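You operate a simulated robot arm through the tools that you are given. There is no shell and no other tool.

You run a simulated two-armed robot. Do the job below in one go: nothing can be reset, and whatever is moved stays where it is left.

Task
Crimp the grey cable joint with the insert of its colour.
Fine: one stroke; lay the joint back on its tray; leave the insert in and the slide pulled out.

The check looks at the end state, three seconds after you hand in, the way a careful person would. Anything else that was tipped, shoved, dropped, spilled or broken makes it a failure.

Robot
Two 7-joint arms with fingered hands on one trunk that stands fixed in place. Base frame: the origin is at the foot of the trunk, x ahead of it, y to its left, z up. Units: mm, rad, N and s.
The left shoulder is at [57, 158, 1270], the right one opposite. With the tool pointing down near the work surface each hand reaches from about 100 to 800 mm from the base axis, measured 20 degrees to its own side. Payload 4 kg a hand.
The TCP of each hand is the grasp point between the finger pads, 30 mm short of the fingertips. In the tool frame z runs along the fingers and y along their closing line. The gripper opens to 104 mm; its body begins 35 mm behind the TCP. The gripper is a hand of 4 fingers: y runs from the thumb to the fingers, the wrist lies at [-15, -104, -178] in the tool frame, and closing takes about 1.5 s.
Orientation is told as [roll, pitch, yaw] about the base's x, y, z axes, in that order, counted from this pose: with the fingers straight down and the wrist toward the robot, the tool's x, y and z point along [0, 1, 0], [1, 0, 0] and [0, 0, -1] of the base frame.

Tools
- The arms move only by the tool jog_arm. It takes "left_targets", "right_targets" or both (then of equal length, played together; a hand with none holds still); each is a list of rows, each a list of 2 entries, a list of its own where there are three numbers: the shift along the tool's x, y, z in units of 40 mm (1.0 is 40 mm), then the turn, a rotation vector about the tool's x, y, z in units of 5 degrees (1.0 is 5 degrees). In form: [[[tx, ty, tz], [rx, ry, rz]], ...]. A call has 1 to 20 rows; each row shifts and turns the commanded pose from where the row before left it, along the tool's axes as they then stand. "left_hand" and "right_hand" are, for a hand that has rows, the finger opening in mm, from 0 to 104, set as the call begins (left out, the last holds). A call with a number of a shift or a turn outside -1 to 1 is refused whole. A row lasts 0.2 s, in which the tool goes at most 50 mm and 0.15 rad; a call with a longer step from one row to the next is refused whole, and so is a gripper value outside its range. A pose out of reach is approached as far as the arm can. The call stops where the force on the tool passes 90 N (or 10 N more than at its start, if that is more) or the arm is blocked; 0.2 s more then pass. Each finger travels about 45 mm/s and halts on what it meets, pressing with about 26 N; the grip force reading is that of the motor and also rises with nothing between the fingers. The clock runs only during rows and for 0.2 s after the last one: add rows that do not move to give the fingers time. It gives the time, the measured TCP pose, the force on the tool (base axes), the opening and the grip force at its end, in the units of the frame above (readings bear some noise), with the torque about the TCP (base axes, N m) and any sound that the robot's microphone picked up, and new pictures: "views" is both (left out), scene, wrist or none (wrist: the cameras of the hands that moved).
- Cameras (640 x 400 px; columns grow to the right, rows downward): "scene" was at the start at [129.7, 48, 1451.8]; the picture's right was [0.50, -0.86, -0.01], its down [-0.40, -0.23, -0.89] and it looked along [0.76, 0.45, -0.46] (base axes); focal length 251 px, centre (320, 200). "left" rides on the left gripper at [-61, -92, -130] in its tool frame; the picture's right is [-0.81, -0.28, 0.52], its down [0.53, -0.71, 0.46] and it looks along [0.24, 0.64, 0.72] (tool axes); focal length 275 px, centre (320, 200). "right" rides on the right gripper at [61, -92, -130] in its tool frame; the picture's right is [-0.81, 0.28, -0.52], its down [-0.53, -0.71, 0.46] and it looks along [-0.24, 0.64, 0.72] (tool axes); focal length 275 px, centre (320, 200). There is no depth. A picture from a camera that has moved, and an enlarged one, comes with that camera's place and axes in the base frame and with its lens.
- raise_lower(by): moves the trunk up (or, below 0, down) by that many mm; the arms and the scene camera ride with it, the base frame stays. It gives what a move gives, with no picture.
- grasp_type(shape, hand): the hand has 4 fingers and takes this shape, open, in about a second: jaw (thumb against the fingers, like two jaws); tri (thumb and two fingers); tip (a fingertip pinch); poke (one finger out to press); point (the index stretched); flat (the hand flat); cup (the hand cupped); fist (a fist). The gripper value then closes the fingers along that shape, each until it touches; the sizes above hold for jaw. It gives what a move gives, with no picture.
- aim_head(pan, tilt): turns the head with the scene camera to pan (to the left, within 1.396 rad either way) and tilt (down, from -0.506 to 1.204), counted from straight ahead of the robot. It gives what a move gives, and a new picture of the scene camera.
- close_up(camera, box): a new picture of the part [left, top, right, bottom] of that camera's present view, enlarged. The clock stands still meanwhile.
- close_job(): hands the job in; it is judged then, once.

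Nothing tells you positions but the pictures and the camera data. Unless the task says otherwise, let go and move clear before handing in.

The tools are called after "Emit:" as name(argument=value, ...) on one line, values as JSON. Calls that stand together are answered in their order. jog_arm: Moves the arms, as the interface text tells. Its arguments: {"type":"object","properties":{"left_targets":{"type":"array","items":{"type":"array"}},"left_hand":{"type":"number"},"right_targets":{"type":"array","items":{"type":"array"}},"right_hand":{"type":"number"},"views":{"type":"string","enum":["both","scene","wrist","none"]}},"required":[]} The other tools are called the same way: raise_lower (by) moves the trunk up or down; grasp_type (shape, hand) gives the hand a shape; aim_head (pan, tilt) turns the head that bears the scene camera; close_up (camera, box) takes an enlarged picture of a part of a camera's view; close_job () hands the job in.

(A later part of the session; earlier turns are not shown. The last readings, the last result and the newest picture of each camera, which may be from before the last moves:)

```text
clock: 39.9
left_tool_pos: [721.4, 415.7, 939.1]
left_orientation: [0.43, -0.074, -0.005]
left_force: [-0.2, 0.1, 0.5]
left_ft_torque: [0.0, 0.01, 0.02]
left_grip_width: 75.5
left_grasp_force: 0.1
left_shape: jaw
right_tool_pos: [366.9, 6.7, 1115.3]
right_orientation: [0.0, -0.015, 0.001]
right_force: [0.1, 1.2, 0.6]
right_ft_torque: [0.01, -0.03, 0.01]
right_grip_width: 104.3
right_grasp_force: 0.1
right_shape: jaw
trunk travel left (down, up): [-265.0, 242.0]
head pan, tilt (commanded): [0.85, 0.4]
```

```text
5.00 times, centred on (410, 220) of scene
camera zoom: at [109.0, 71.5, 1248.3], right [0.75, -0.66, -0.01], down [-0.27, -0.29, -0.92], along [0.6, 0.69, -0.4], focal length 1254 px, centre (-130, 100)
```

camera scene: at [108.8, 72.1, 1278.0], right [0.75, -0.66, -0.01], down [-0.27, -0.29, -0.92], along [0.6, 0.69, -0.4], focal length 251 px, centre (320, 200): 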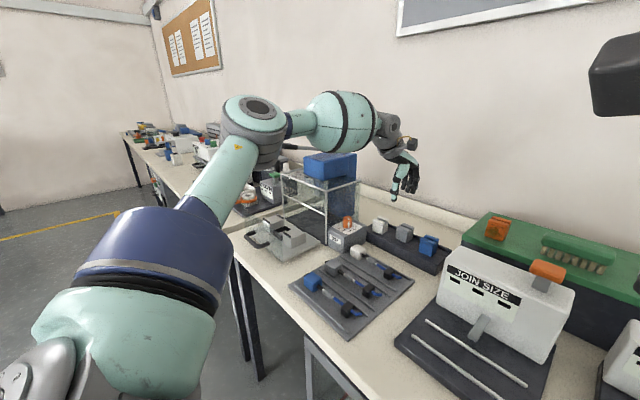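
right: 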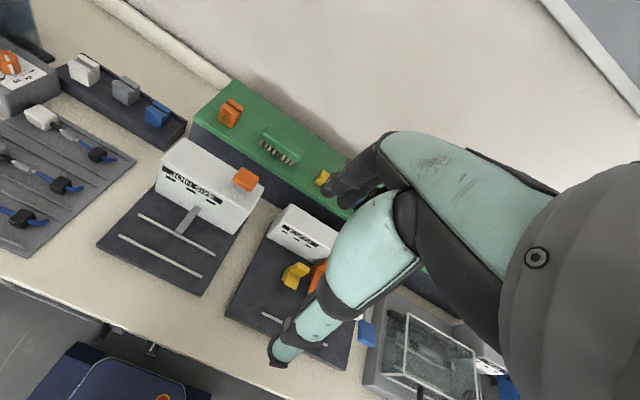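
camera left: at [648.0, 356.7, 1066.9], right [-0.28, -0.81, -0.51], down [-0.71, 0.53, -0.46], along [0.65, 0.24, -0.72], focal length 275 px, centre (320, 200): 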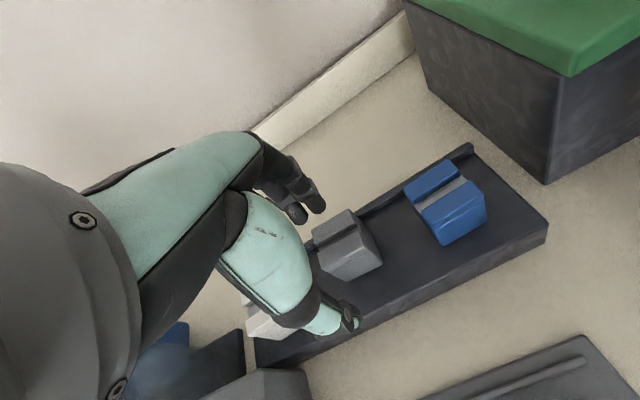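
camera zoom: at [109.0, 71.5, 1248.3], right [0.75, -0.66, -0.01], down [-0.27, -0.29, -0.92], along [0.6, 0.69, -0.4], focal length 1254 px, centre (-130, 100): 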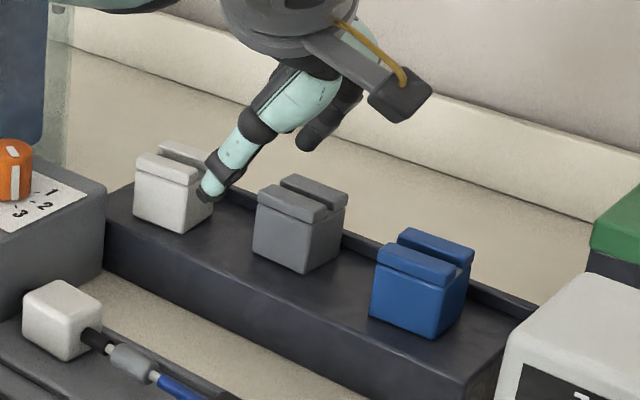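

Emit:
jog_arm(left_targets=[[[-0.096, 0.656, 0.009], [0, 0, 0]], [[-0.096, 0.656, 0.009], [0, 0, 0]], [[0, 0, 0], [0, 0, 0]]], left_hand=76, views="none")

Emit:
close_up(camera="left", box=[240, 150, 440, 330])

Emit:
close_up(camera="scene", box=[370, 180, 450, 260])

```text
clock: 40.7
left_tool_pos: [749.7, 411.6, 940.5]
left_orientation: [0.433, -0.074, -0.004]
left_force: [1.3, 0.3, -0.1]
left_ft_torque: [0.01, -0.01, -0.01]
left_grip_width: 76.0
left_grasp_force: 0.2
left_shape: jaw
left hand out of reach, approached as far as the arm can: row 2
right_tool_pos: [367.3, 6.0, 1115.3]
right_orientation: [0.001, -0.012, 0.001]
right_force: [0.2, 0.0, 0.4]
right_ft_torque: [0.0, 0.01, 0.0]
right_grip_width: 103.9
right_grasp_force: 0.1
right_shape: jaw
trunk travel left (down, up): [-265.0, 242.0]
head pan, tilt (commanded): [0.85, 0.4]
```

```text
2.22 times, centred on (340, 240) of left
camera zoom: at [652.4, 301.9, 1026.9], right [-0.22, -0.52, -0.83], down [-0.7, 0.68, -0.24], along [0.69, 0.52, -0.51], focal length 612 px, centre (276, 111)
```

zoom: 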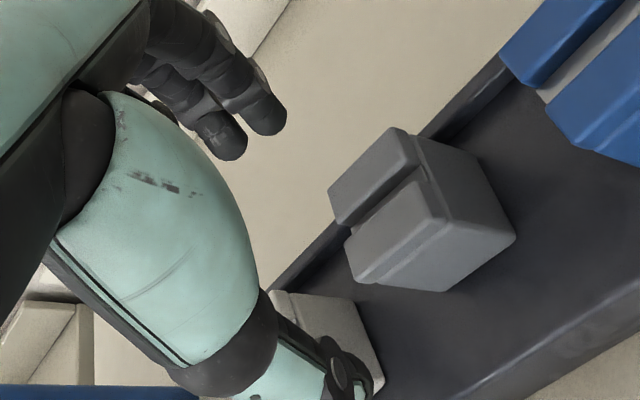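

```text
5.00 times, centred on (410, 220) of scene
camera zoom: at [109.4, 71.5, 1248.4], right [0.75, -0.66, -0.01], down [-0.27, -0.29, -0.92], along [0.6, 0.69, -0.4], focal length 1254 px, centre (-130, 100)
```

zoom: 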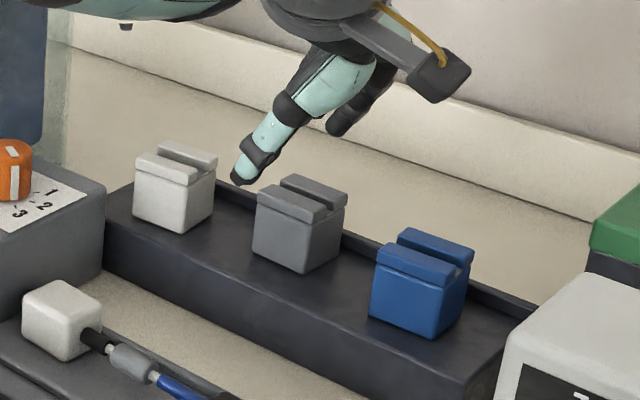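

Emit:
jog_arm(left_targets=[[[0, 0, 0], [-0.545, 0, -0.25]], [[0, 0, 0], [-0.545, 0, -0.25]], [[-0.02, 0.2, 0.03], [0, 0, 0]], [[-0.02, 0.2, 0.03], [0, 0, 0]], [[-0.02, 0.2, 0.03], [0, 0, 0]], [[0, 0, 0], [0, 0, 0]]], left_hand=100, views="both")

```text
clock: 42.1
left_tool_pos: [764.8, 411.8, 943.7]
left_orientation: [0.43, -0.176, -0.003]
left_force: [0.2, -0.1, 0.0]
left_ft_torque: [-0.01, 0.01, 0.02]
left_grip_width: 99.5
left_grasp_force: 0.1
left_shape: jaw
left hand out of reach, approached as far as the arm can: row 5
right_tool_pos: [368.1, 6.5, 1115.7]
right_orientation: [0.001, -0.013, -0.001]
right_force: [1.2, -0.7, -0.6]
right_ft_torque: [0.02, 0.01, -0.01]
right_grip_width: 104.0
right_grasp_force: 0.0
right_shape: jaw
trunk travel left (down, up): [-265.0, 242.0]
head pan, tilt (commanded): [0.85, 0.4]
camera scene: at [109.5, 71.6, 1248.3], right [0.75, -0.66, -0.01], down [-0.27, -0.29, -0.92], along [0.6, 0.69, -0.4], focal length 251 px, centre (320, 200)
camera left: at [658.2, 302.3, 1019.2], right [-0.13, -0.52, -0.84], down [-0.67, 0.68, -0.31], along [0.73, 0.52, -0.43], focal length 275 px, centre (320, 200)
```

scene: 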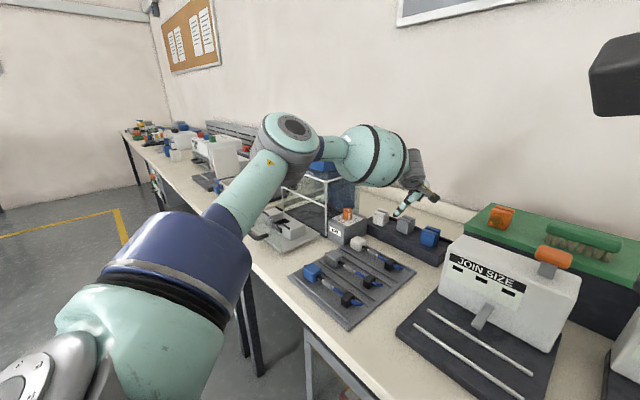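
left: 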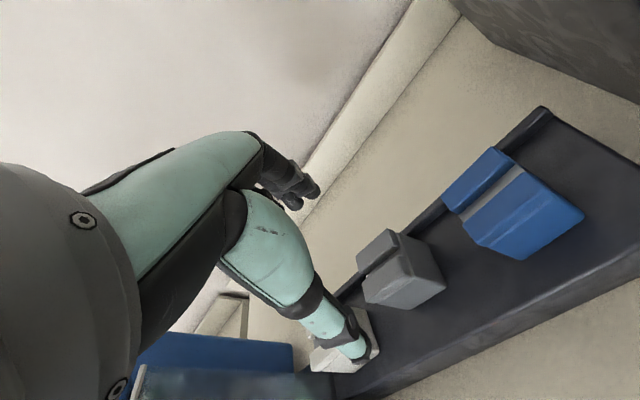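

The forearm geometry, not pure length, is limiting; with the shoulder higher than the wrist I get more reach. I'll raise the trunk 60 mm, bring the hand back down by the same amount and take most of the pitch out.

Emit:
raise_lower(by=60)

Emit:
jog_arm(left_targets=[[[-0.31, -0.13, 0.67], [0.6, 0, 0.28]], [[-0.31, -0.13, 0.67], [0.6, 0, 0.28]], [[0, 0.2, 0], [0, 0, 0]], [[0, 0, 0], [0, 0, 0]]], left_hand=100, views="wrist")

```text
clock: 43.1
left_tool_pos: [765.1, 411.7, 1002.2]
left_orientation: [0.432, -0.176, -0.003]
left_force: [0.0, -0.5, -0.4]
left_ft_torque: [0.03, 0.01, 0.05]
left_grip_width: 99.7
left_grasp_force: 0.1
left_shape: jaw
right_tool_pos: [368.7, 6.1, 1174.8]
right_orientation: [0.0, -0.013, 0.0]
right_force: [0.1, -0.7, 0.2]
right_ft_torque: [0.0, 0.0, -0.01]
right_grip_width: 104.1
right_grasp_force: 0.2
right_shape: jaw
trunk travel left (down, up): [-325.0, 182.0]
head pan, tilt (commanded): [0.85, 0.4]
```

```text
clock: 44.1
left_tool_pos: [737.3, 415.2, 953.8]
left_orientation: [0.431, -0.062, -0.007]
left_force: [-0.4, -0.3, -0.3]
left_ft_torque: [0.0, 0.02, 0.05]
left_grip_width: 99.5
left_grasp_force: 0.0
left_shape: jaw
left hand out of reach, approached as far as the arm can: row 1, 2, 3
right_tool_pos: [367.9, 6.2, 1173.4]
right_orientation: [0.001, -0.013, 0.0]
right_force: [0.2, -0.1, 0.3]
right_ft_torque: [-0.01, -0.03, 0.02]
right_grip_width: 104.1
right_grasp_force: 0.0
right_shape: jaw
trunk travel left (down, up): [-325.0, 182.0]
head pan, tilt (commanded): [0.85, 0.4]
camera left: at [640.1, 306.3, 1040.0], right [-0.23, -0.52, -0.82], down [-0.7, 0.68, -0.24], along [0.68, 0.52, -0.52], focal length 275 px, centre (320, 200)
```

left: 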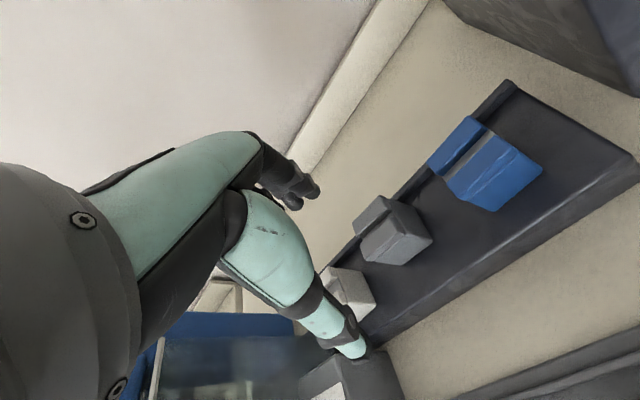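

Emit:
jog_arm(left_targets=[[[0.26, 0, -0.58], [0, -0.988, 0]], [[0.2, 0, -0.6], [0, -0.988, 0]], [[0.14, 0, -0.63], [0, -0.988, 0]], [[0.08, 0, -0.64], [0, -0.988, 0]], [[0.03, 0, -0.65], [0, -0.988, 0]], [[0, 0, 0], [0, 0, 0]]], left_hand=100, views="none")

Emit:
raise_lower(by=-120)

```text
clock: 45.5
left_tool_pos: [730.2, 411.4, 1081.3]
left_orientation: [-0.002, -0.061, -0.005]
left_force: [0.2, 0.8, 0.1]
left_ft_torque: [0.0, 0.0, 0.0]
left_grip_width: 99.7
left_grasp_force: 0.0
left_shape: jaw
right_tool_pos: [367.7, 6.1, 1173.3]
right_orientation: [0.0, -0.011, 0.001]
right_force: [-0.6, 0.5, 0.6]
right_ft_torque: [0.02, -0.01, 0.01]
right_grip_width: 104.0
right_grasp_force: 0.1
right_shape: jaw
trunk travel left (down, up): [-325.0, 182.0]
head pan, tilt (commanded): [0.85, 0.4]
```

```text
clock: 47.0
left_tool_pos: [729.8, 411.5, 960.9]
left_orientation: [-0.003, -0.06, -0.005]
left_force: [0.1, -0.7, -0.3]
left_ft_torque: [0.01, -0.01, -0.01]
left_grip_width: 99.8
left_grasp_force: 0.1
left_shape: jaw
right_tool_pos: [368.5, 5.2, 1055.8]
right_orientation: [0.001, -0.012, -0.001]
right_force: [0.2, 0.2, -0.4]
right_ft_torque: [-0.01, 0.02, 0.01]
right_grip_width: 104.2
right_grasp_force: 0.1
right_shape: jaw
trunk travel left (down, up): [-205.0, 302.0]
head pan, tilt (commanded): [0.85, 0.4]
```

Emit:
jog_arm(left_targets=[[[0.07, 0.1, 0.6], [0, 0, 0]], [[0.07, 0.35, 0.2], [0, 0, 0]], [[0, 0.35, 0], [0, 0, 0]], [[0, 0.2, 0], [0, 0, 0]], [[0, 0, 0], [0, 0, 0]]], left_hand=104, views="both")

Emit:
close_up(camera="left", box=[240, 150, 440, 330])

Emit:
close_up(camera="scene", box=[370, 150, 450, 230])

```text
clock: 48.2
left_tool_pos: [759.3, 417.4, 930.4]
left_orientation: [0.001, -0.06, -0.005]
left_force: [-0.1, -0.6, 0.2]
left_ft_torque: [0.03, 0.04, 0.02]
left_grip_width: 103.6
left_grasp_force: 0.1
left_shape: jaw
left hand out of reach, approached as far as the arm can: row 3, 4
right_tool_pos: [367.1, 5.5, 1055.1]
right_orientation: [0.001, -0.012, -0.002]
right_force: [-1.1, 0.3, -0.4]
right_ft_torque: [-0.01, -0.02, 0.0]
right_grip_width: 104.1
right_grasp_force: 0.1
right_shape: jaw
trunk travel left (down, up): [-205.0, 302.0]
head pan, tilt (commanded): [0.85, 0.4]
camera scene: at [108.7, 71.4, 1188.8], right [0.75, -0.66, -0.01], down [-0.27, -0.29, -0.92], along [0.6, 0.69, -0.4], focal length 251 px, centre (320, 200)
camera left: at [658.8, 355.9, 1055.2], right [-0.25, -0.81, -0.53], down [-0.68, 0.54, -0.5], along [0.69, 0.24, -0.68], focal length 275 px, centre (320, 200)
```

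scene: 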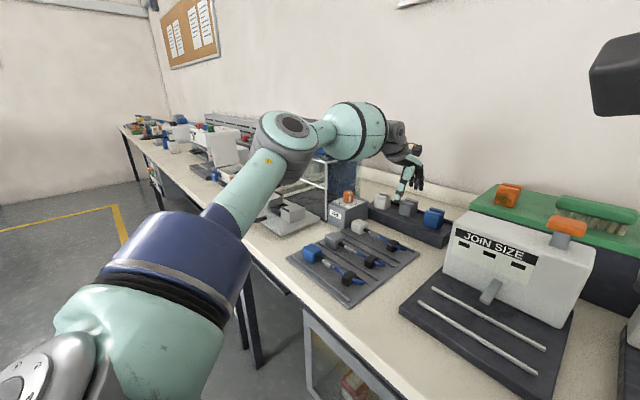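
left: 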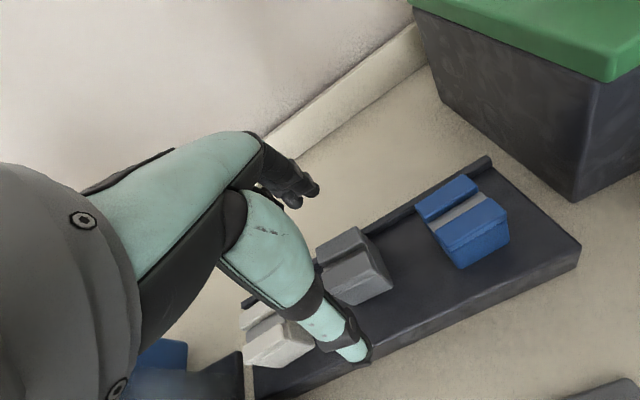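

```text
2.22 times, centred on (340, 240) of left
camera zoom: at [658.8, 355.9, 1055.2], right [-0.25, -0.81, -0.53], down [-0.68, 0.54, -0.5], along [0.69, 0.24, -0.68], focal length 612 px, centre (276, 111)
```

zoom: 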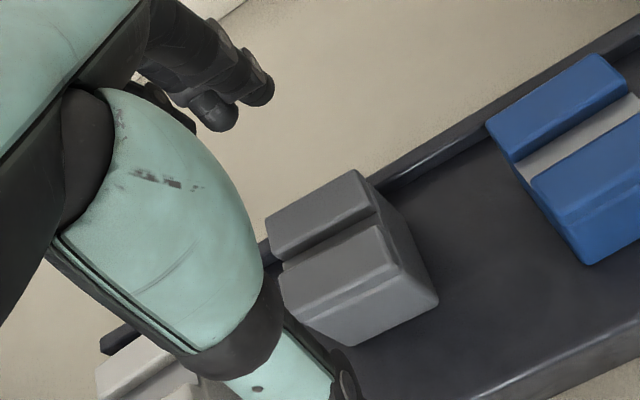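

```text
5.00 times, centred on (410, 190) of scene
camera zoom: at [108.7, 71.4, 1188.8], right [0.75, -0.66, -0.01], down [-0.27, -0.29, -0.92], along [0.6, 0.69, -0.4], focal length 1254 px, centre (-130, 250)
```

zoom: 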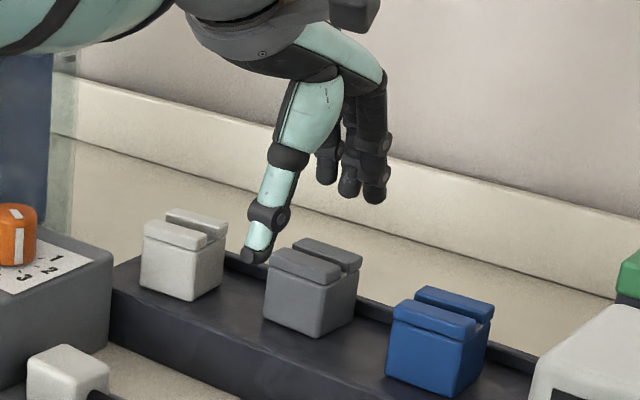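

Now the grasp point is at (759, 417, 930), 16 mm in front of the insert's centre but with the fingers already beyond its back face. I'll descend by lowering the trunk 48 mm (keeps this arm posture), then check before closing.

Emit:
raise_lower(by=-46)

Emit:
close_up(camera="left", box=[240, 150, 440, 330])

Emit:
close_up(camera="scene", box=[370, 140, 450, 220])

```text
clock: 49.1
left_tool_pos: [757.3, 417.3, 884.9]
left_orientation: [-0.003, -0.062, -0.008]
left_force: [0.1, 0.5, 0.4]
left_ft_torque: [0.0, -0.02, 0.0]
left_grip_width: 103.5
left_grasp_force: 0.0
left_shape: jaw
right_tool_pos: [367.4, 6.5, 1009.3]
right_orientation: [0.001, -0.011, 0.0]
right_force: [0.0, -0.2, -0.1]
right_ft_torque: [0.0, 0.0, -0.02]
right_grip_width: 104.1
right_grasp_force: 0.1
right_shape: jaw
trunk travel left (down, up): [-159.0, 348.0]
head pan, tilt (commanded): [0.85, 0.4]
```

```text
2.22 times, centred on (340, 240) of left
camera zoom: at [658.3, 356.0, 1009.2], right [-0.25, -0.81, -0.53], down [-0.68, 0.54, -0.5], along [0.69, 0.24, -0.68], focal length 612 px, centre (276, 111)
```

zoom: 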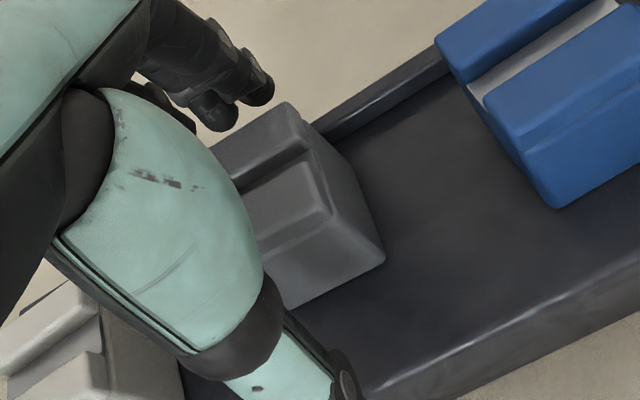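

```text
5.00 times, centred on (410, 180) of scene
camera zoom: at [107.7, 71.5, 1142.6], right [0.75, -0.66, -0.01], down [-0.27, -0.29, -0.92], along [0.6, 0.69, -0.4], focal length 1254 px, centre (-130, 300)
```

zoom: 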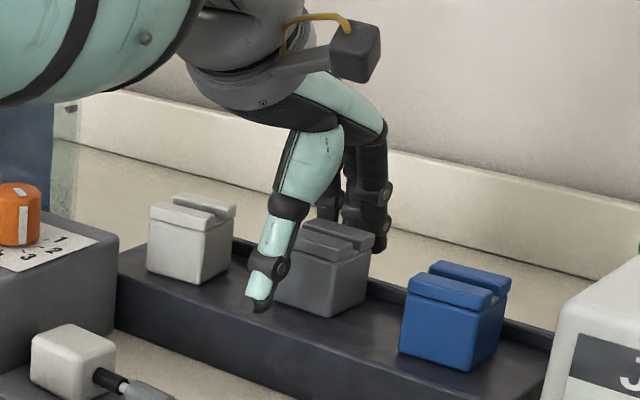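

The thumb is in front and the fingers are behind the grey insert, aligned in y. I'll close the hand now.

Emit:
jog_arm(left_targets=[[[0, 0, 0], [0, 0, 0]], [[0, 0, 0], [0, 0, 0]], [[0, 0, 0], [0, 0, 0]], [[0, 0, 0], [0, 0, 0]], [[0, 0, 0], [0, 0, 0]], [[0, 0, 0], [0, 0, 0]], [[0, 0, 0], [0, 0, 0]], [[0, 0, 0], [0, 0, 0]], [[0, 0, 0], [0, 0, 0]]], left_hand=25, views="none")

Emit:
close_up(camera="left", box=[240, 150, 440, 330])

Emit:
close_up(camera="scene", box=[370, 140, 450, 220])

```text
clock: 51.1
left_tool_pos: [758.6, 416.2, 883.8]
left_orientation: [-0.002, -0.062, -0.006]
left_force: [-0.3, -0.3, -0.4]
left_ft_torque: [0.01, -0.02, -0.01]
left_grip_width: 34.8
left_grasp_force: 25.8
left_shape: jaw
right_tool_pos: [366.8, 8.1, 1009.0]
right_orientation: [-0.001, -0.013, 0.0]
right_force: [-0.2, 0.6, 0.7]
right_ft_torque: [-0.06, 0.03, 0.01]
right_grip_width: 103.9
right_grasp_force: 0.0
right_shape: jaw
trunk travel left (down, up): [-159.0, 348.0]
head pan, tilt (commanded): [0.85, 0.4]
```

```text
2.22 times, centred on (340, 240) of left
camera zoom: at [658.7, 356.2, 1008.7], right [-0.25, -0.81, -0.53], down [-0.68, 0.54, -0.5], along [0.69, 0.24, -0.68], focal length 612 px, centre (276, 111)
```

zoom: 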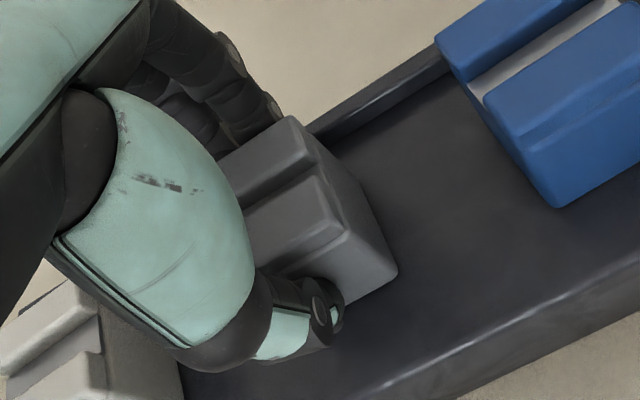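

```text
5.00 times, centred on (410, 180) of scene
camera zoom: at [108.1, 71.7, 1142.6], right [0.75, -0.66, -0.01], down [-0.27, -0.29, -0.92], along [0.6, 0.69, -0.4], focal length 1254 px, centre (-130, 300)
```

zoom: 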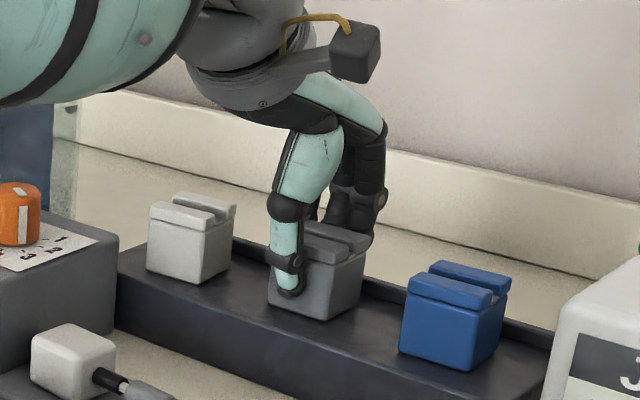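

Gripped at 34.8 mm width with 26 N. I'll lift it slowly and check that it hangs straight.

Emit:
jog_arm(left_targets=[[[0, -0.05, -0.25], [0, 0, 0]], [[0, -0.1, -0.5], [0, 0, 0]], [[0, -0.1, -0.75], [0, 0, 0]], [[0, -0.1, -0.75], [0, 0, 0]], [[0, 0, 0], [0, 0, 0]]], left_hand=25, views="none")

Emit:
close_up(camera="left", box=[240, 150, 440, 330])

Emit:
close_up(camera="scene", box=[370, 120, 450, 200])

```text
clock: 52.3
left_tool_pos: [738.4, 415.2, 974.7]
left_orientation: [0.002, -0.062, -0.007]
left_force: [-0.5, -0.1, -2.3]
left_ft_torque: [-0.02, 0.04, -0.01]
left_grip_width: 34.7
left_grasp_force: 25.5
left_shape: jaw
right_tool_pos: [368.6, 5.5, 1009.0]
right_orientation: [0.0, -0.012, 0.001]
right_force: [0.3, 0.1, 0.1]
right_ft_torque: [0.02, 0.02, -0.01]
right_grip_width: 104.2
right_grasp_force: 0.0
right_shape: jaw
trunk travel left (down, up): [-159.0, 348.0]
head pan, tilt (commanded): [0.85, 0.4]
```

```text
2.22 times, centred on (340, 240) of left
camera zoom: at [639.4, 355.0, 1098.1], right [-0.25, -0.81, -0.53], down [-0.68, 0.54, -0.5], along [0.69, 0.24, -0.68], focal length 612 px, centre (276, 111)
```

zoom: 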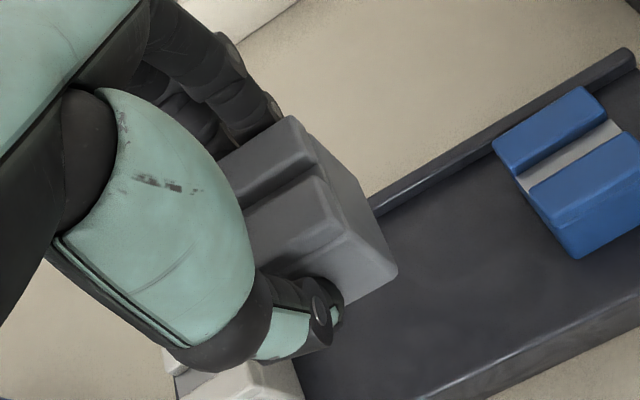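

```text
5.00 times, centred on (410, 160) of scene
camera zoom: at [108.5, 71.9, 1142.5], right [0.75, -0.66, -0.01], down [-0.27, -0.29, -0.92], along [0.6, 0.69, -0.4], focal length 1254 px, centre (-130, 400)
```

zoom: 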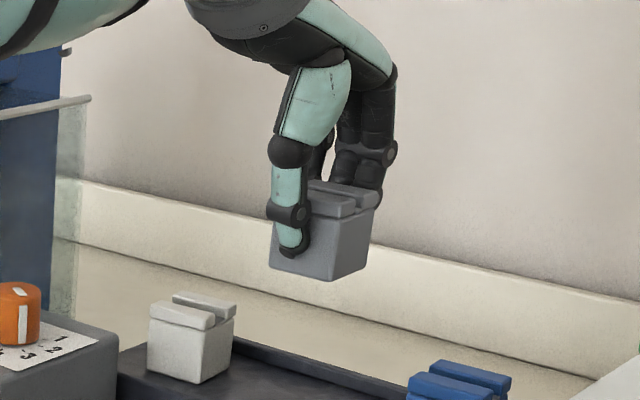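

The insert is held upright. I've now triangulated the lever: its handle end is near (507, 706, 1125), directly above the pulled-out nest, so I must go in low beneath it. First I'll retreat to a safe point over the tray, then adjust trunk height.

Emit:
jog_arm(left_targets=[[[0.25, -0.9, -0.056], [0, 0, 0]], [[0.25, -0.9, -0.056], [0, 0, 0]], [[0.25, -0.9, -0.056], [0, 0, 0]], [[0.25, -0.9, -0.056], [0, 0, 0]], [[0.25, -0.9, -0.056], [0, 0, 0]], [[0.25, -0.9, -0.056], [0, 0, 0]], [[0, 0, 0], [0, 0, 0]]], left_hand=25, views="none")

Emit:
raise_lower(by=80)

Emit:
jog_arm(left_targets=[[[0, 0, 0.9], [0, 0, 0]], [[0, 0, 0.9], [0, 0, 0]], [[0, 0, 0.9], [0, 0, 0]], [[0, 0, 0], [0, 0, 0]]], left_hand=25, views="both")

```text
clock: 53.9
left_tool_pos: [519.9, 477.3, 972.3]
left_orientation: [0.0, -0.059, -0.004]
left_force: [0.3, -0.1, -2.3]
left_ft_torque: [-0.01, -0.01, 0.0]
left_grip_width: 35.2
left_grasp_force: 25.6
left_shape: jaw
right_tool_pos: [368.0, 6.6, 1008.9]
right_orientation: [0.0, -0.012, 0.0]
right_force: [0.7, 0.7, 0.5]
right_ft_torque: [0.02, 0.0, 0.01]
right_grip_width: 104.1
right_grasp_force: 0.0
right_shape: jaw
trunk travel left (down, up): [-159.0, 348.0]
head pan, tilt (commanded): [0.85, 0.4]
```

```text
clock: 55.0
left_tool_pos: [520.5, 477.1, 1052.3]
left_orientation: [0.0, -0.063, -0.004]
left_force: [0.2, -0.3, -1.2]
left_ft_torque: [0.01, 0.0, -0.01]
left_grip_width: 34.6
left_grasp_force: 25.5
left_shape: jaw
right_tool_pos: [368.2, 6.3, 1088.4]
right_orientation: [-0.001, -0.013, 0.0]
right_force: [0.2, 0.1, -0.8]
right_ft_torque: [-0.01, 0.0, -0.01]
right_grip_width: 103.9
right_grasp_force: 0.1
right_shape: jaw
trunk travel left (down, up): [-239.0, 268.0]
head pan, tilt (commanded): [0.85, 0.4]
```

```text
clock: 56.0
left_tool_pos: [529.1, 475.6, 944.0]
left_orientation: [0.0, -0.063, -0.005]
left_force: [-0.1, 0.9, -0.7]
left_ft_torque: [0.01, -0.02, 0.02]
left_grip_width: 35.1
left_grasp_force: 25.6
left_shape: jaw
right_tool_pos: [367.2, 6.5, 1089.0]
right_orientation: [0.0, -0.012, 0.0]
right_force: [-0.3, 0.5, 0.0]
right_ft_torque: [-0.02, 0.04, -0.01]
right_grip_width: 104.0
right_grasp_force: 0.1
right_shape: jaw
trunk travel left (down, up): [-239.0, 268.0]
head pan, tilt (commanded): [0.85, 0.4]
camera scene: at [108.8, 71.4, 1222.7], right [0.75, -0.66, -0.01], down [-0.27, -0.29, -0.92], along [0.6, 0.69, -0.4], focal length 251 px, centre (320, 200)
camera left: at [428.9, 414.9, 1068.3], right [-0.25, -0.81, -0.53], down [-0.68, 0.54, -0.5], along [0.69, 0.24, -0.68], focal length 275 px, centre (320, 200)
```

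scene: 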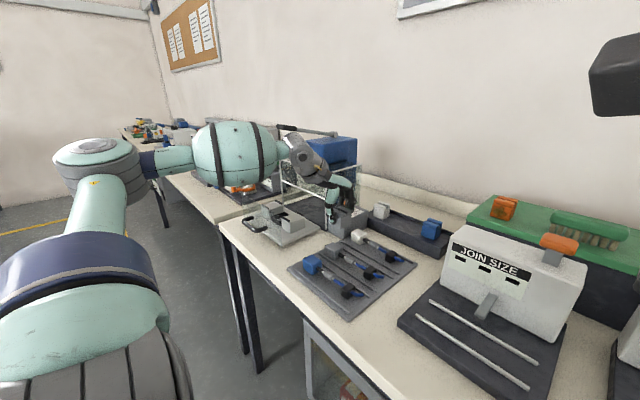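
left: 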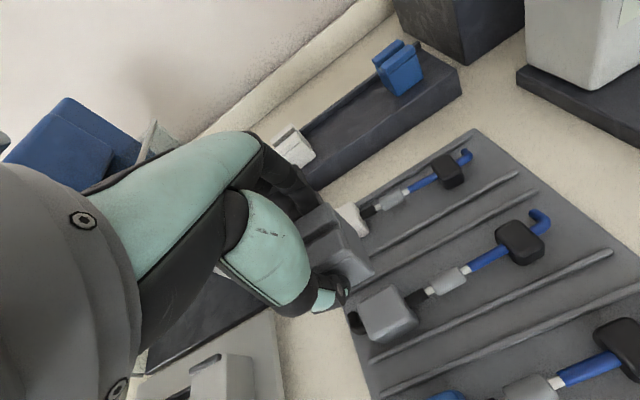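

Emit:
close_up(camera="scene", box=[180, 100, 400, 260])

Emit:
close_up(camera="left", box=[0, 100, 360, 400])

```text
2.50 times, centred on (290, 180) of scene
camera zoom: at [108.8, 71.4, 1222.7], right [0.75, -0.66, -0.01], down [-0.27, -0.29, -0.92], along [0.6, 0.69, -0.4], focal length 627 px, centre (395, 250)
```

zoom: 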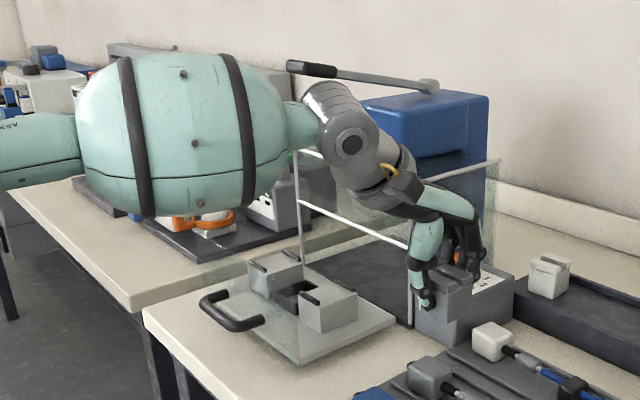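

```text
1.33 times, centred on (180, 250) of left
camera zoom: at [428.9, 414.9, 1068.3], right [-0.25, -0.81, -0.53], down [-0.68, 0.54, -0.5], along [0.69, 0.24, -0.68], focal length 367 px, centre (507, 133)
```

zoom: 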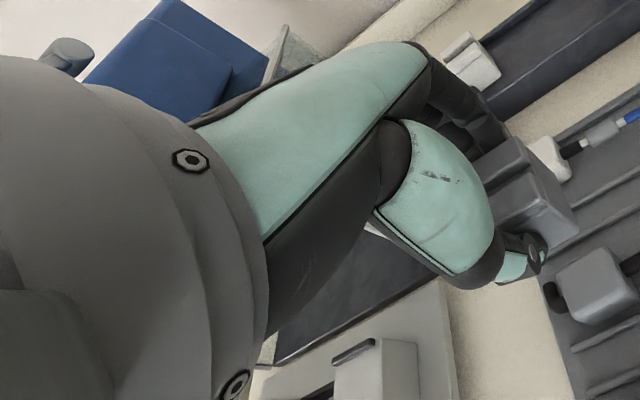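

Emit:
jog_arm(left_targets=[[[0.825, -0.12, 0.06], [0, 0, 0]], [[0.825, -0.12, 0.06], [0, 0, 0]], [[0.825, -0.12, 0.06], [0, 0, 0]], [[0.825, -0.12, 0.06], [0, 0, 0]], [[0, 0, 0], [0, 0, 0]]], left_hand=25, views="both")

Emit:
close_up(camera="scene", box=[180, 100, 400, 260])

```text
clock: 57.2
left_tool_pos: [516.1, 606.4, 932.6]
left_orientation: [0.001, -0.064, -0.005]
left_force: [-0.4, 0.1, -1.7]
left_ft_torque: [-0.01, 0.01, 0.04]
left_grip_width: 35.0
left_grasp_force: 25.9
left_shape: jaw
right_tool_pos: [368.3, 6.1, 1089.3]
right_orientation: [-0.001, -0.012, 0.0]
right_force: [-0.5, 0.2, -0.4]
right_ft_torque: [0.0, 0.02, 0.02]
right_grip_width: 104.2
right_grasp_force: 0.1
right_shape: jaw
trunk travel left (down, up): [-239.0, 268.0]
head pan, tilt (commanded): [0.85, 0.4]
camera scene: at [109.0, 71.3, 1222.7], right [0.75, -0.66, -0.01], down [-0.27, -0.29, -0.92], along [0.6, 0.69, -0.4], focal length 251 px, centre (320, 200)
camera left: at [416.1, 545.9, 1055.9], right [-0.25, -0.81, -0.53], down [-0.68, 0.54, -0.5], along [0.69, 0.24, -0.68], focal length 275 px, centre (320, 200)
```

scene: 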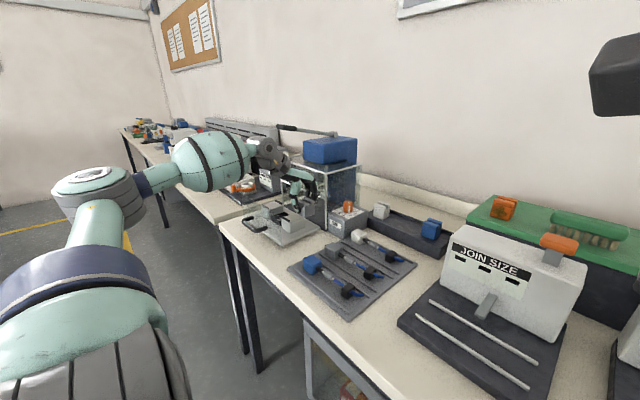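
left: 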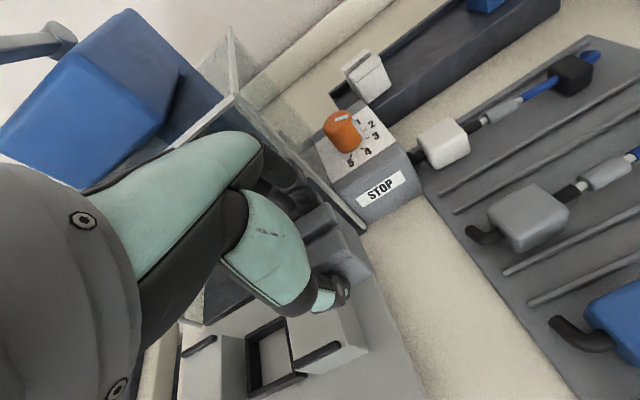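

```text
2.50 times, centred on (290, 180) of scene
camera zoom: at [109.0, 71.3, 1222.7], right [0.75, -0.66, -0.01], down [-0.27, -0.29, -0.92], along [0.6, 0.69, -0.4], focal length 627 px, centre (395, 250)
```

zoom: 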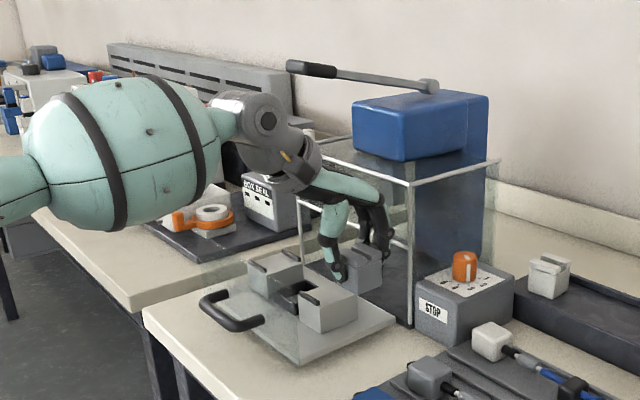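

Emit:
close_up(camera="left", box=[160, 260, 400, 400])

Emit:
close_up(camera="scene", box=[250, 170, 340, 245])

```text
2.67 times, centred on (280, 330) of left
camera zoom: at [416.1, 545.9, 1055.9], right [-0.25, -0.81, -0.53], down [-0.68, 0.54, -0.5], along [0.69, 0.24, -0.68], focal length 734 px, centre (427, -147)
```

zoom: 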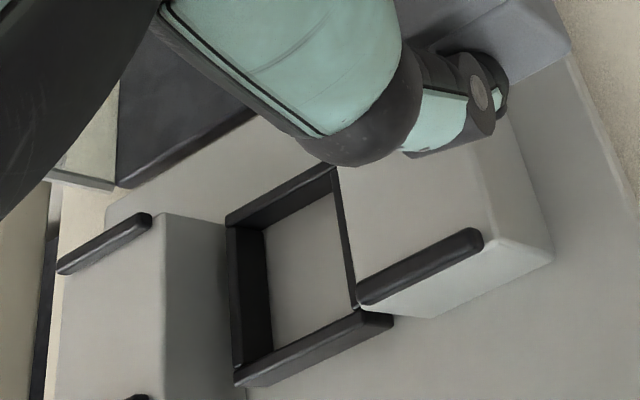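

```text
5.33 times, centred on (295, 208) of scene
camera zoom: at [109.0, 71.3, 1222.7], right [0.75, -0.66, -0.01], down [-0.27, -0.29, -0.92], along [0.6, 0.69, -0.4], focal length 1337 px, centre (453, 160)
```

zoom: 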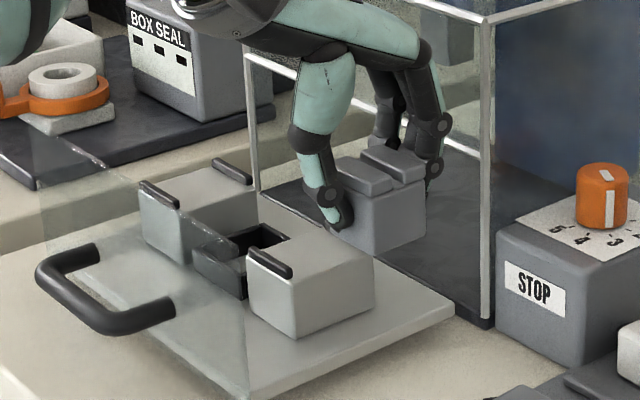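

I can see the empty socket frame between the two rest blocks in the wrist view. I'll bring the insert over it at z≈928, then compare insert and socket corners in zoomed views for the final alignment.

Emit:
jog_arm(left_targets=[[[0.9, -0.08, 0.03], [0, 0, 0]], [[0.9, -0.08, 0.03], [0, 0, 0]], [[0.9, -0.08, 0.03], [0, 0, 0]], [[0, 0, 0], [0, 0, 0]]], left_hand=25, views="both")

Emit:
close_up(camera="scene", box=[250, 165, 330, 235])

Emit:
close_up(camera="left", box=[240, 180, 440, 340])

```text
clock: 58.2
left_tool_pos: [499.4, 719.0, 926.9]
left_orientation: [0.002, -0.061, -0.005]
left_force: [0.0, 0.5, -1.3]
left_ft_torque: [-0.02, -0.01, 0.0]
left_grip_width: 35.1
left_grasp_force: 26.7
left_shape: jaw
right_tool_pos: [367.6, 6.2, 1088.9]
right_orientation: [-0.001, -0.012, 0.001]
right_force: [0.7, -0.2, -0.6]
right_ft_torque: [-0.02, 0.03, -0.02]
right_grip_width: 104.1
right_grasp_force: 0.0
right_shape: jaw
trunk travel left (down, up): [-239.0, 268.0]
head pan, tilt (commanded): [0.85, 0.4]
camera scene: at [108.6, 71.5, 1222.7], right [0.75, -0.66, -0.01], down [-0.27, -0.29, -0.92], along [0.6, 0.69, -0.4], focal length 251 px, centre (320, 200)
camera left: at [399.9, 658.0, 1050.9], right [-0.25, -0.81, -0.53], down [-0.68, 0.54, -0.5], along [0.69, 0.24, -0.68], focal length 275 px, centre (320, 200)
```

scene: 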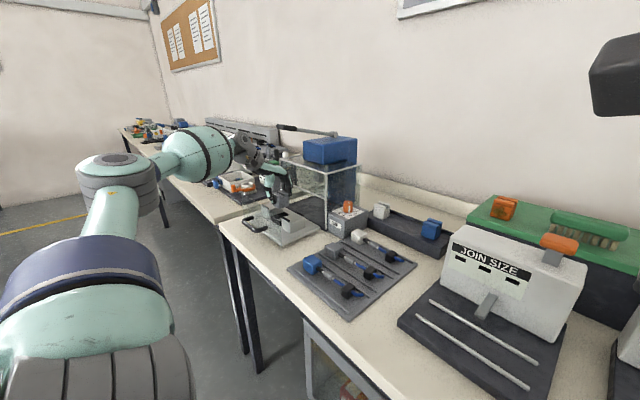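
left: 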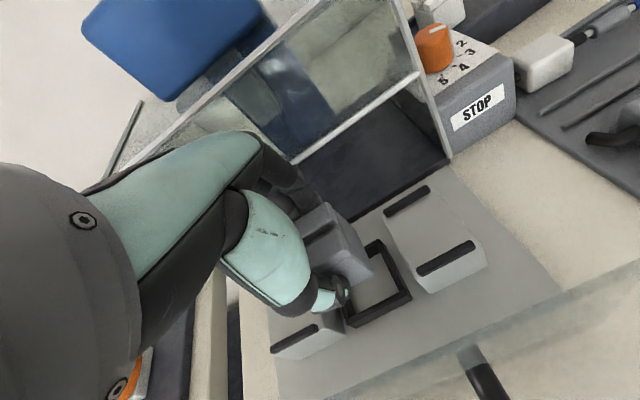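

```text
5.71 times, centred on (290, 200) of scene
camera zoom: at [108.6, 71.5, 1222.7], right [0.75, -0.66, -0.01], down [-0.27, -0.29, -0.92], along [0.6, 0.69, -0.4], focal length 1433 px, centre (491, 200)
```

zoom: 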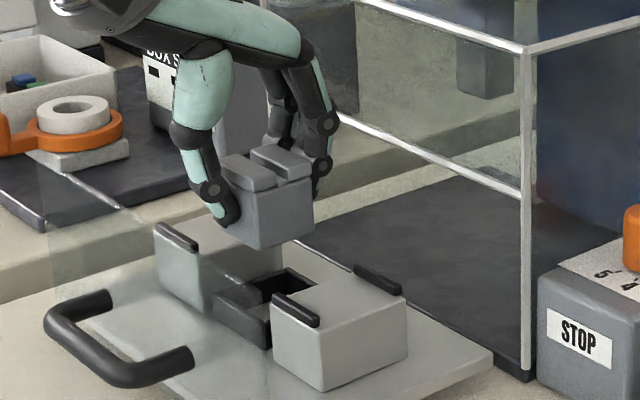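

```text
2.50 times, centred on (340, 260) of left
camera zoom: at [399.9, 658.0, 1050.9], right [-0.25, -0.81, -0.53], down [-0.68, 0.54, -0.5], along [0.69, 0.24, -0.68], focal length 688 px, centre (270, 50)
```

zoom: 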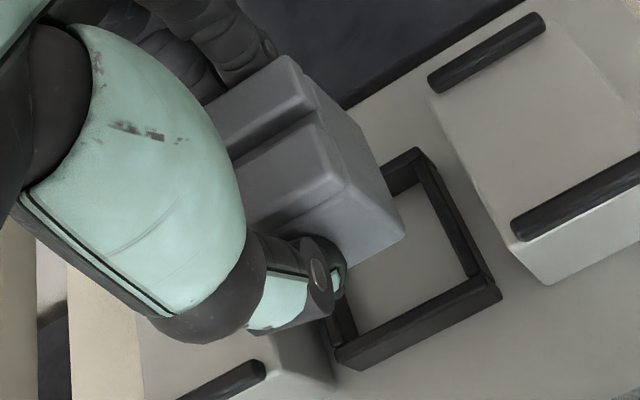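

The insert is hovering nearly centred over the socket (insert bottom centre ≈ (502, 718), socket centre ≈ (501, 717)). I'll descend 38 mm to just above the rim and re-check.

Emit:
jog_arm(left_targets=[[[0, -0.03, 0.475], [0, 0, 0]], [[0, -0.03, 0.475], [0, 0, 0]], [[0, 0, 0], [0, 0, 0]]], left_hand=25, views="none")

Emit:
close_up(camera="scene", box=[255, 180, 325, 240])

Emit:
close_up(camera="left", box=[260, 170, 420, 310])

```text
clock: 59.0
left_tool_pos: [499.9, 718.3, 888.8]
left_orientation: [0.0, -0.063, -0.006]
left_force: [-0.8, -0.6, -2.5]
left_ft_torque: [-0.04, 0.02, -0.01]
left_grip_width: 35.0
left_grasp_force: 25.9
left_shape: jaw
right_tool_pos: [367.8, 6.4, 1088.0]
right_orientation: [-0.001, -0.014, -0.002]
right_force: [0.2, -1.0, 0.3]
right_ft_torque: [0.04, 0.01, 0.03]
right_grip_width: 104.0
right_grasp_force: 0.1
right_shape: jaw
trunk travel left (down, up): [-239.0, 268.0]
head pan, tilt (commanded): [0.85, 0.4]
```

```text
6.67 times, centred on (290, 210) of scene
camera zoom: at [108.8, 71.8, 1222.6], right [0.75, -0.66, -0.01], down [-0.27, -0.29, -0.92], along [0.6, 0.69, -0.4], focal length 1672 px, centre (520, 133)
```

zoom: 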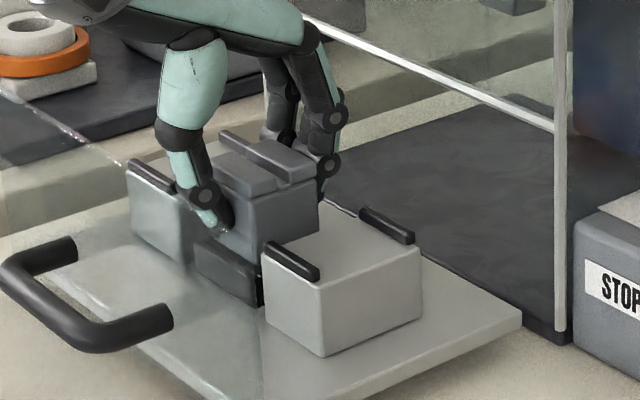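

```text
2.86 times, centred on (340, 240) of left
camera zoom: at [400.9, 658.0, 1012.3], right [-0.25, -0.81, -0.53], down [-0.68, 0.54, -0.5], along [0.69, 0.24, -0.68], focal length 786 px, centre (263, 86)
```

zoom: 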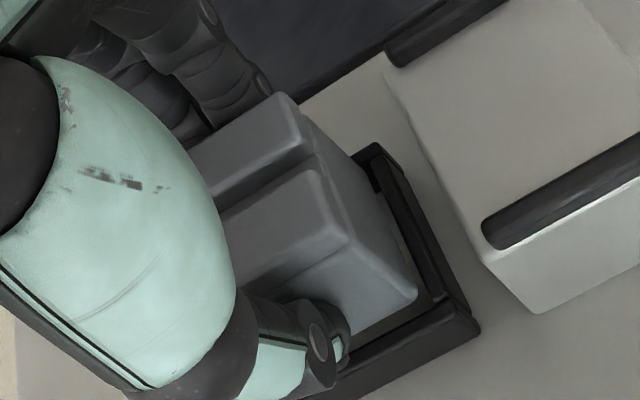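

Emit:
close_up(camera="scene", box=[272, 192, 304, 216])

Emit:
close_up(camera="left", box=[320, 200, 400, 270])

```text
16.00 times, centred on (288, 204) of scene
camera zoom: at [108.8, 71.8, 1222.6], right [0.75, -0.66, -0.01], down [-0.27, -0.29, -0.92], along [0.6, 0.69, -0.4], focal length 4012 px, centre (832, 136)
```

zoom: 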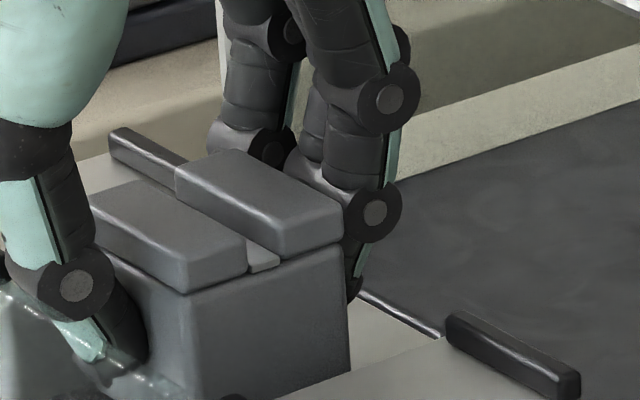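

```text
5.71 times, centred on (360, 235) of left
camera zoom: at [400.9, 658.0, 1012.3], right [-0.25, -0.81, -0.53], down [-0.68, 0.54, -0.5], along [0.69, 0.24, -0.68], focal length 1573 px, centre (91, 0)
```

zoom: 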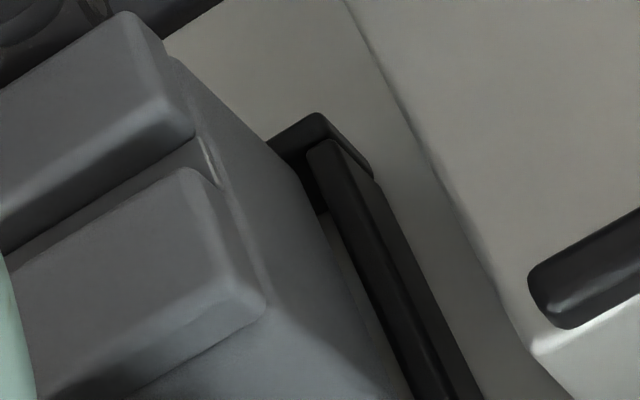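

The insert hangs upright and the socket gap shows about 2.5 mm to the right and almost none at the front, so I'll shift +2.5 mm in x and −1 mm in y, then descend into the frame gently.

Emit:
jog_arm(left_targets=[[[-0.025, 0.0625, 0], [0, 0, 0]], [[0, -0.01, 0.15], [0, 0, 0]], [[0, -0.01, 0.15], [0, 0, 0]], [[0, 0, 0], [0, 0, 0]]], left_hand=25, views="none")

Emit:
close_up(camera="left", box=[300, 180, 420, 280])

Emit:
close_up(camera="scene", box=[268, 190, 308, 222])

```text
clock: 60.0
left_tool_pos: [505.6, 719.1, 881.8]
left_orientation: [0.002, -0.066, -0.004]
left_force: [0.4, 5.6, 10.6]
left_ft_torque: [-0.03, -0.08, 0.06]
left_grip_width: 35.2
left_grasp_force: 26.6
left_shape: jaw
right_tool_pos: [367.0, 6.7, 1091.0]
right_orientation: [-0.001, -0.013, 0.0]
right_force: [-0.3, 0.0, 0.2]
right_ft_torque: [0.03, -0.03, -0.02]
right_grip_width: 104.0
right_grasp_force: 0.1
right_shape: jaw
trunk travel left (down, up): [-239.0, 268.0]
head pan, tilt (commanded): [0.85, 0.4]
```

```text
4.00 times, centred on (360, 230) of left
camera zoom: at [404.4, 656.6, 1004.8], right [-0.24, -0.81, -0.54], down [-0.68, 0.54, -0.5], along [0.69, 0.24, -0.68], focal length 1101 px, centre (160, 80)
```

zoom: 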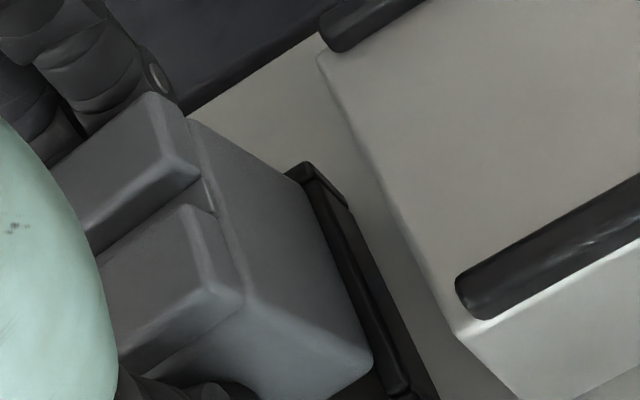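

```text
12.50 times, centred on (288, 206) of scene
camera zoom: at [107.7, 71.1, 1222.9], right [0.75, -0.66, -0.01], down [-0.27, -0.29, -0.92], along [0.6, 0.69, -0.4], focal length 3134 px, centre (720, 125)
```

zoom: 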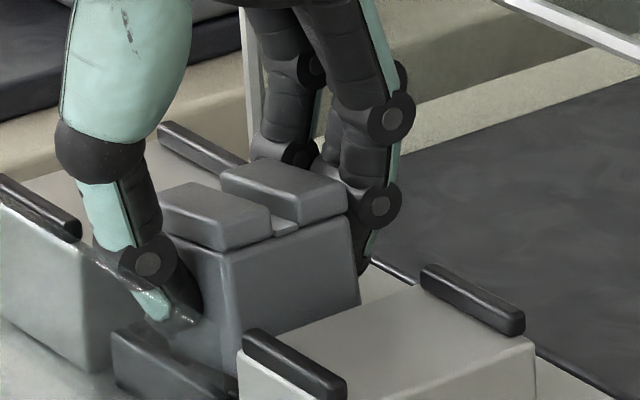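

Emit:
close_up(camera="left", box=[325, 205, 385, 270])

Emit:
close_up(camera="scene", box=[272, 204, 300, 224])

```text
6.15 times, centred on (355, 238) of left
camera zoom: at [404.4, 656.6, 1004.8], right [-0.24, -0.81, -0.54], down [-0.68, 0.54, -0.5], along [0.69, 0.24, -0.68], focal length 1694 px, centre (105, -31)
```

zoom: 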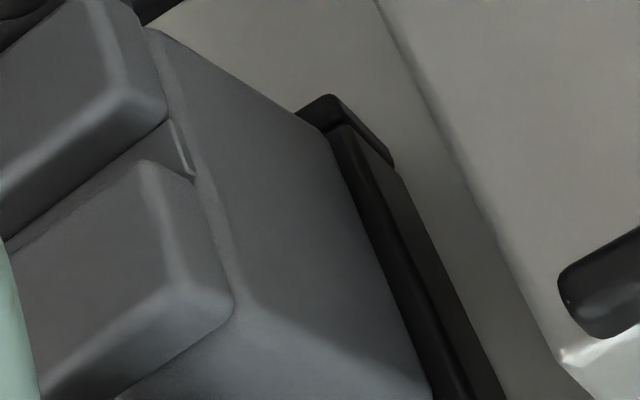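

```text
16.00 times, centred on (286, 214) of scene
camera zoom: at [107.7, 71.1, 1222.9], right [0.75, -0.66, -0.01], down [-0.27, -0.29, -0.92], along [0.6, 0.69, -0.4], focal length 4012 px, centre (864, -24)
```

zoom: 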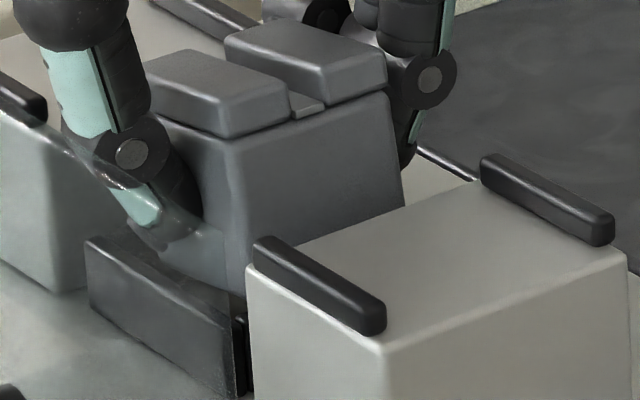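

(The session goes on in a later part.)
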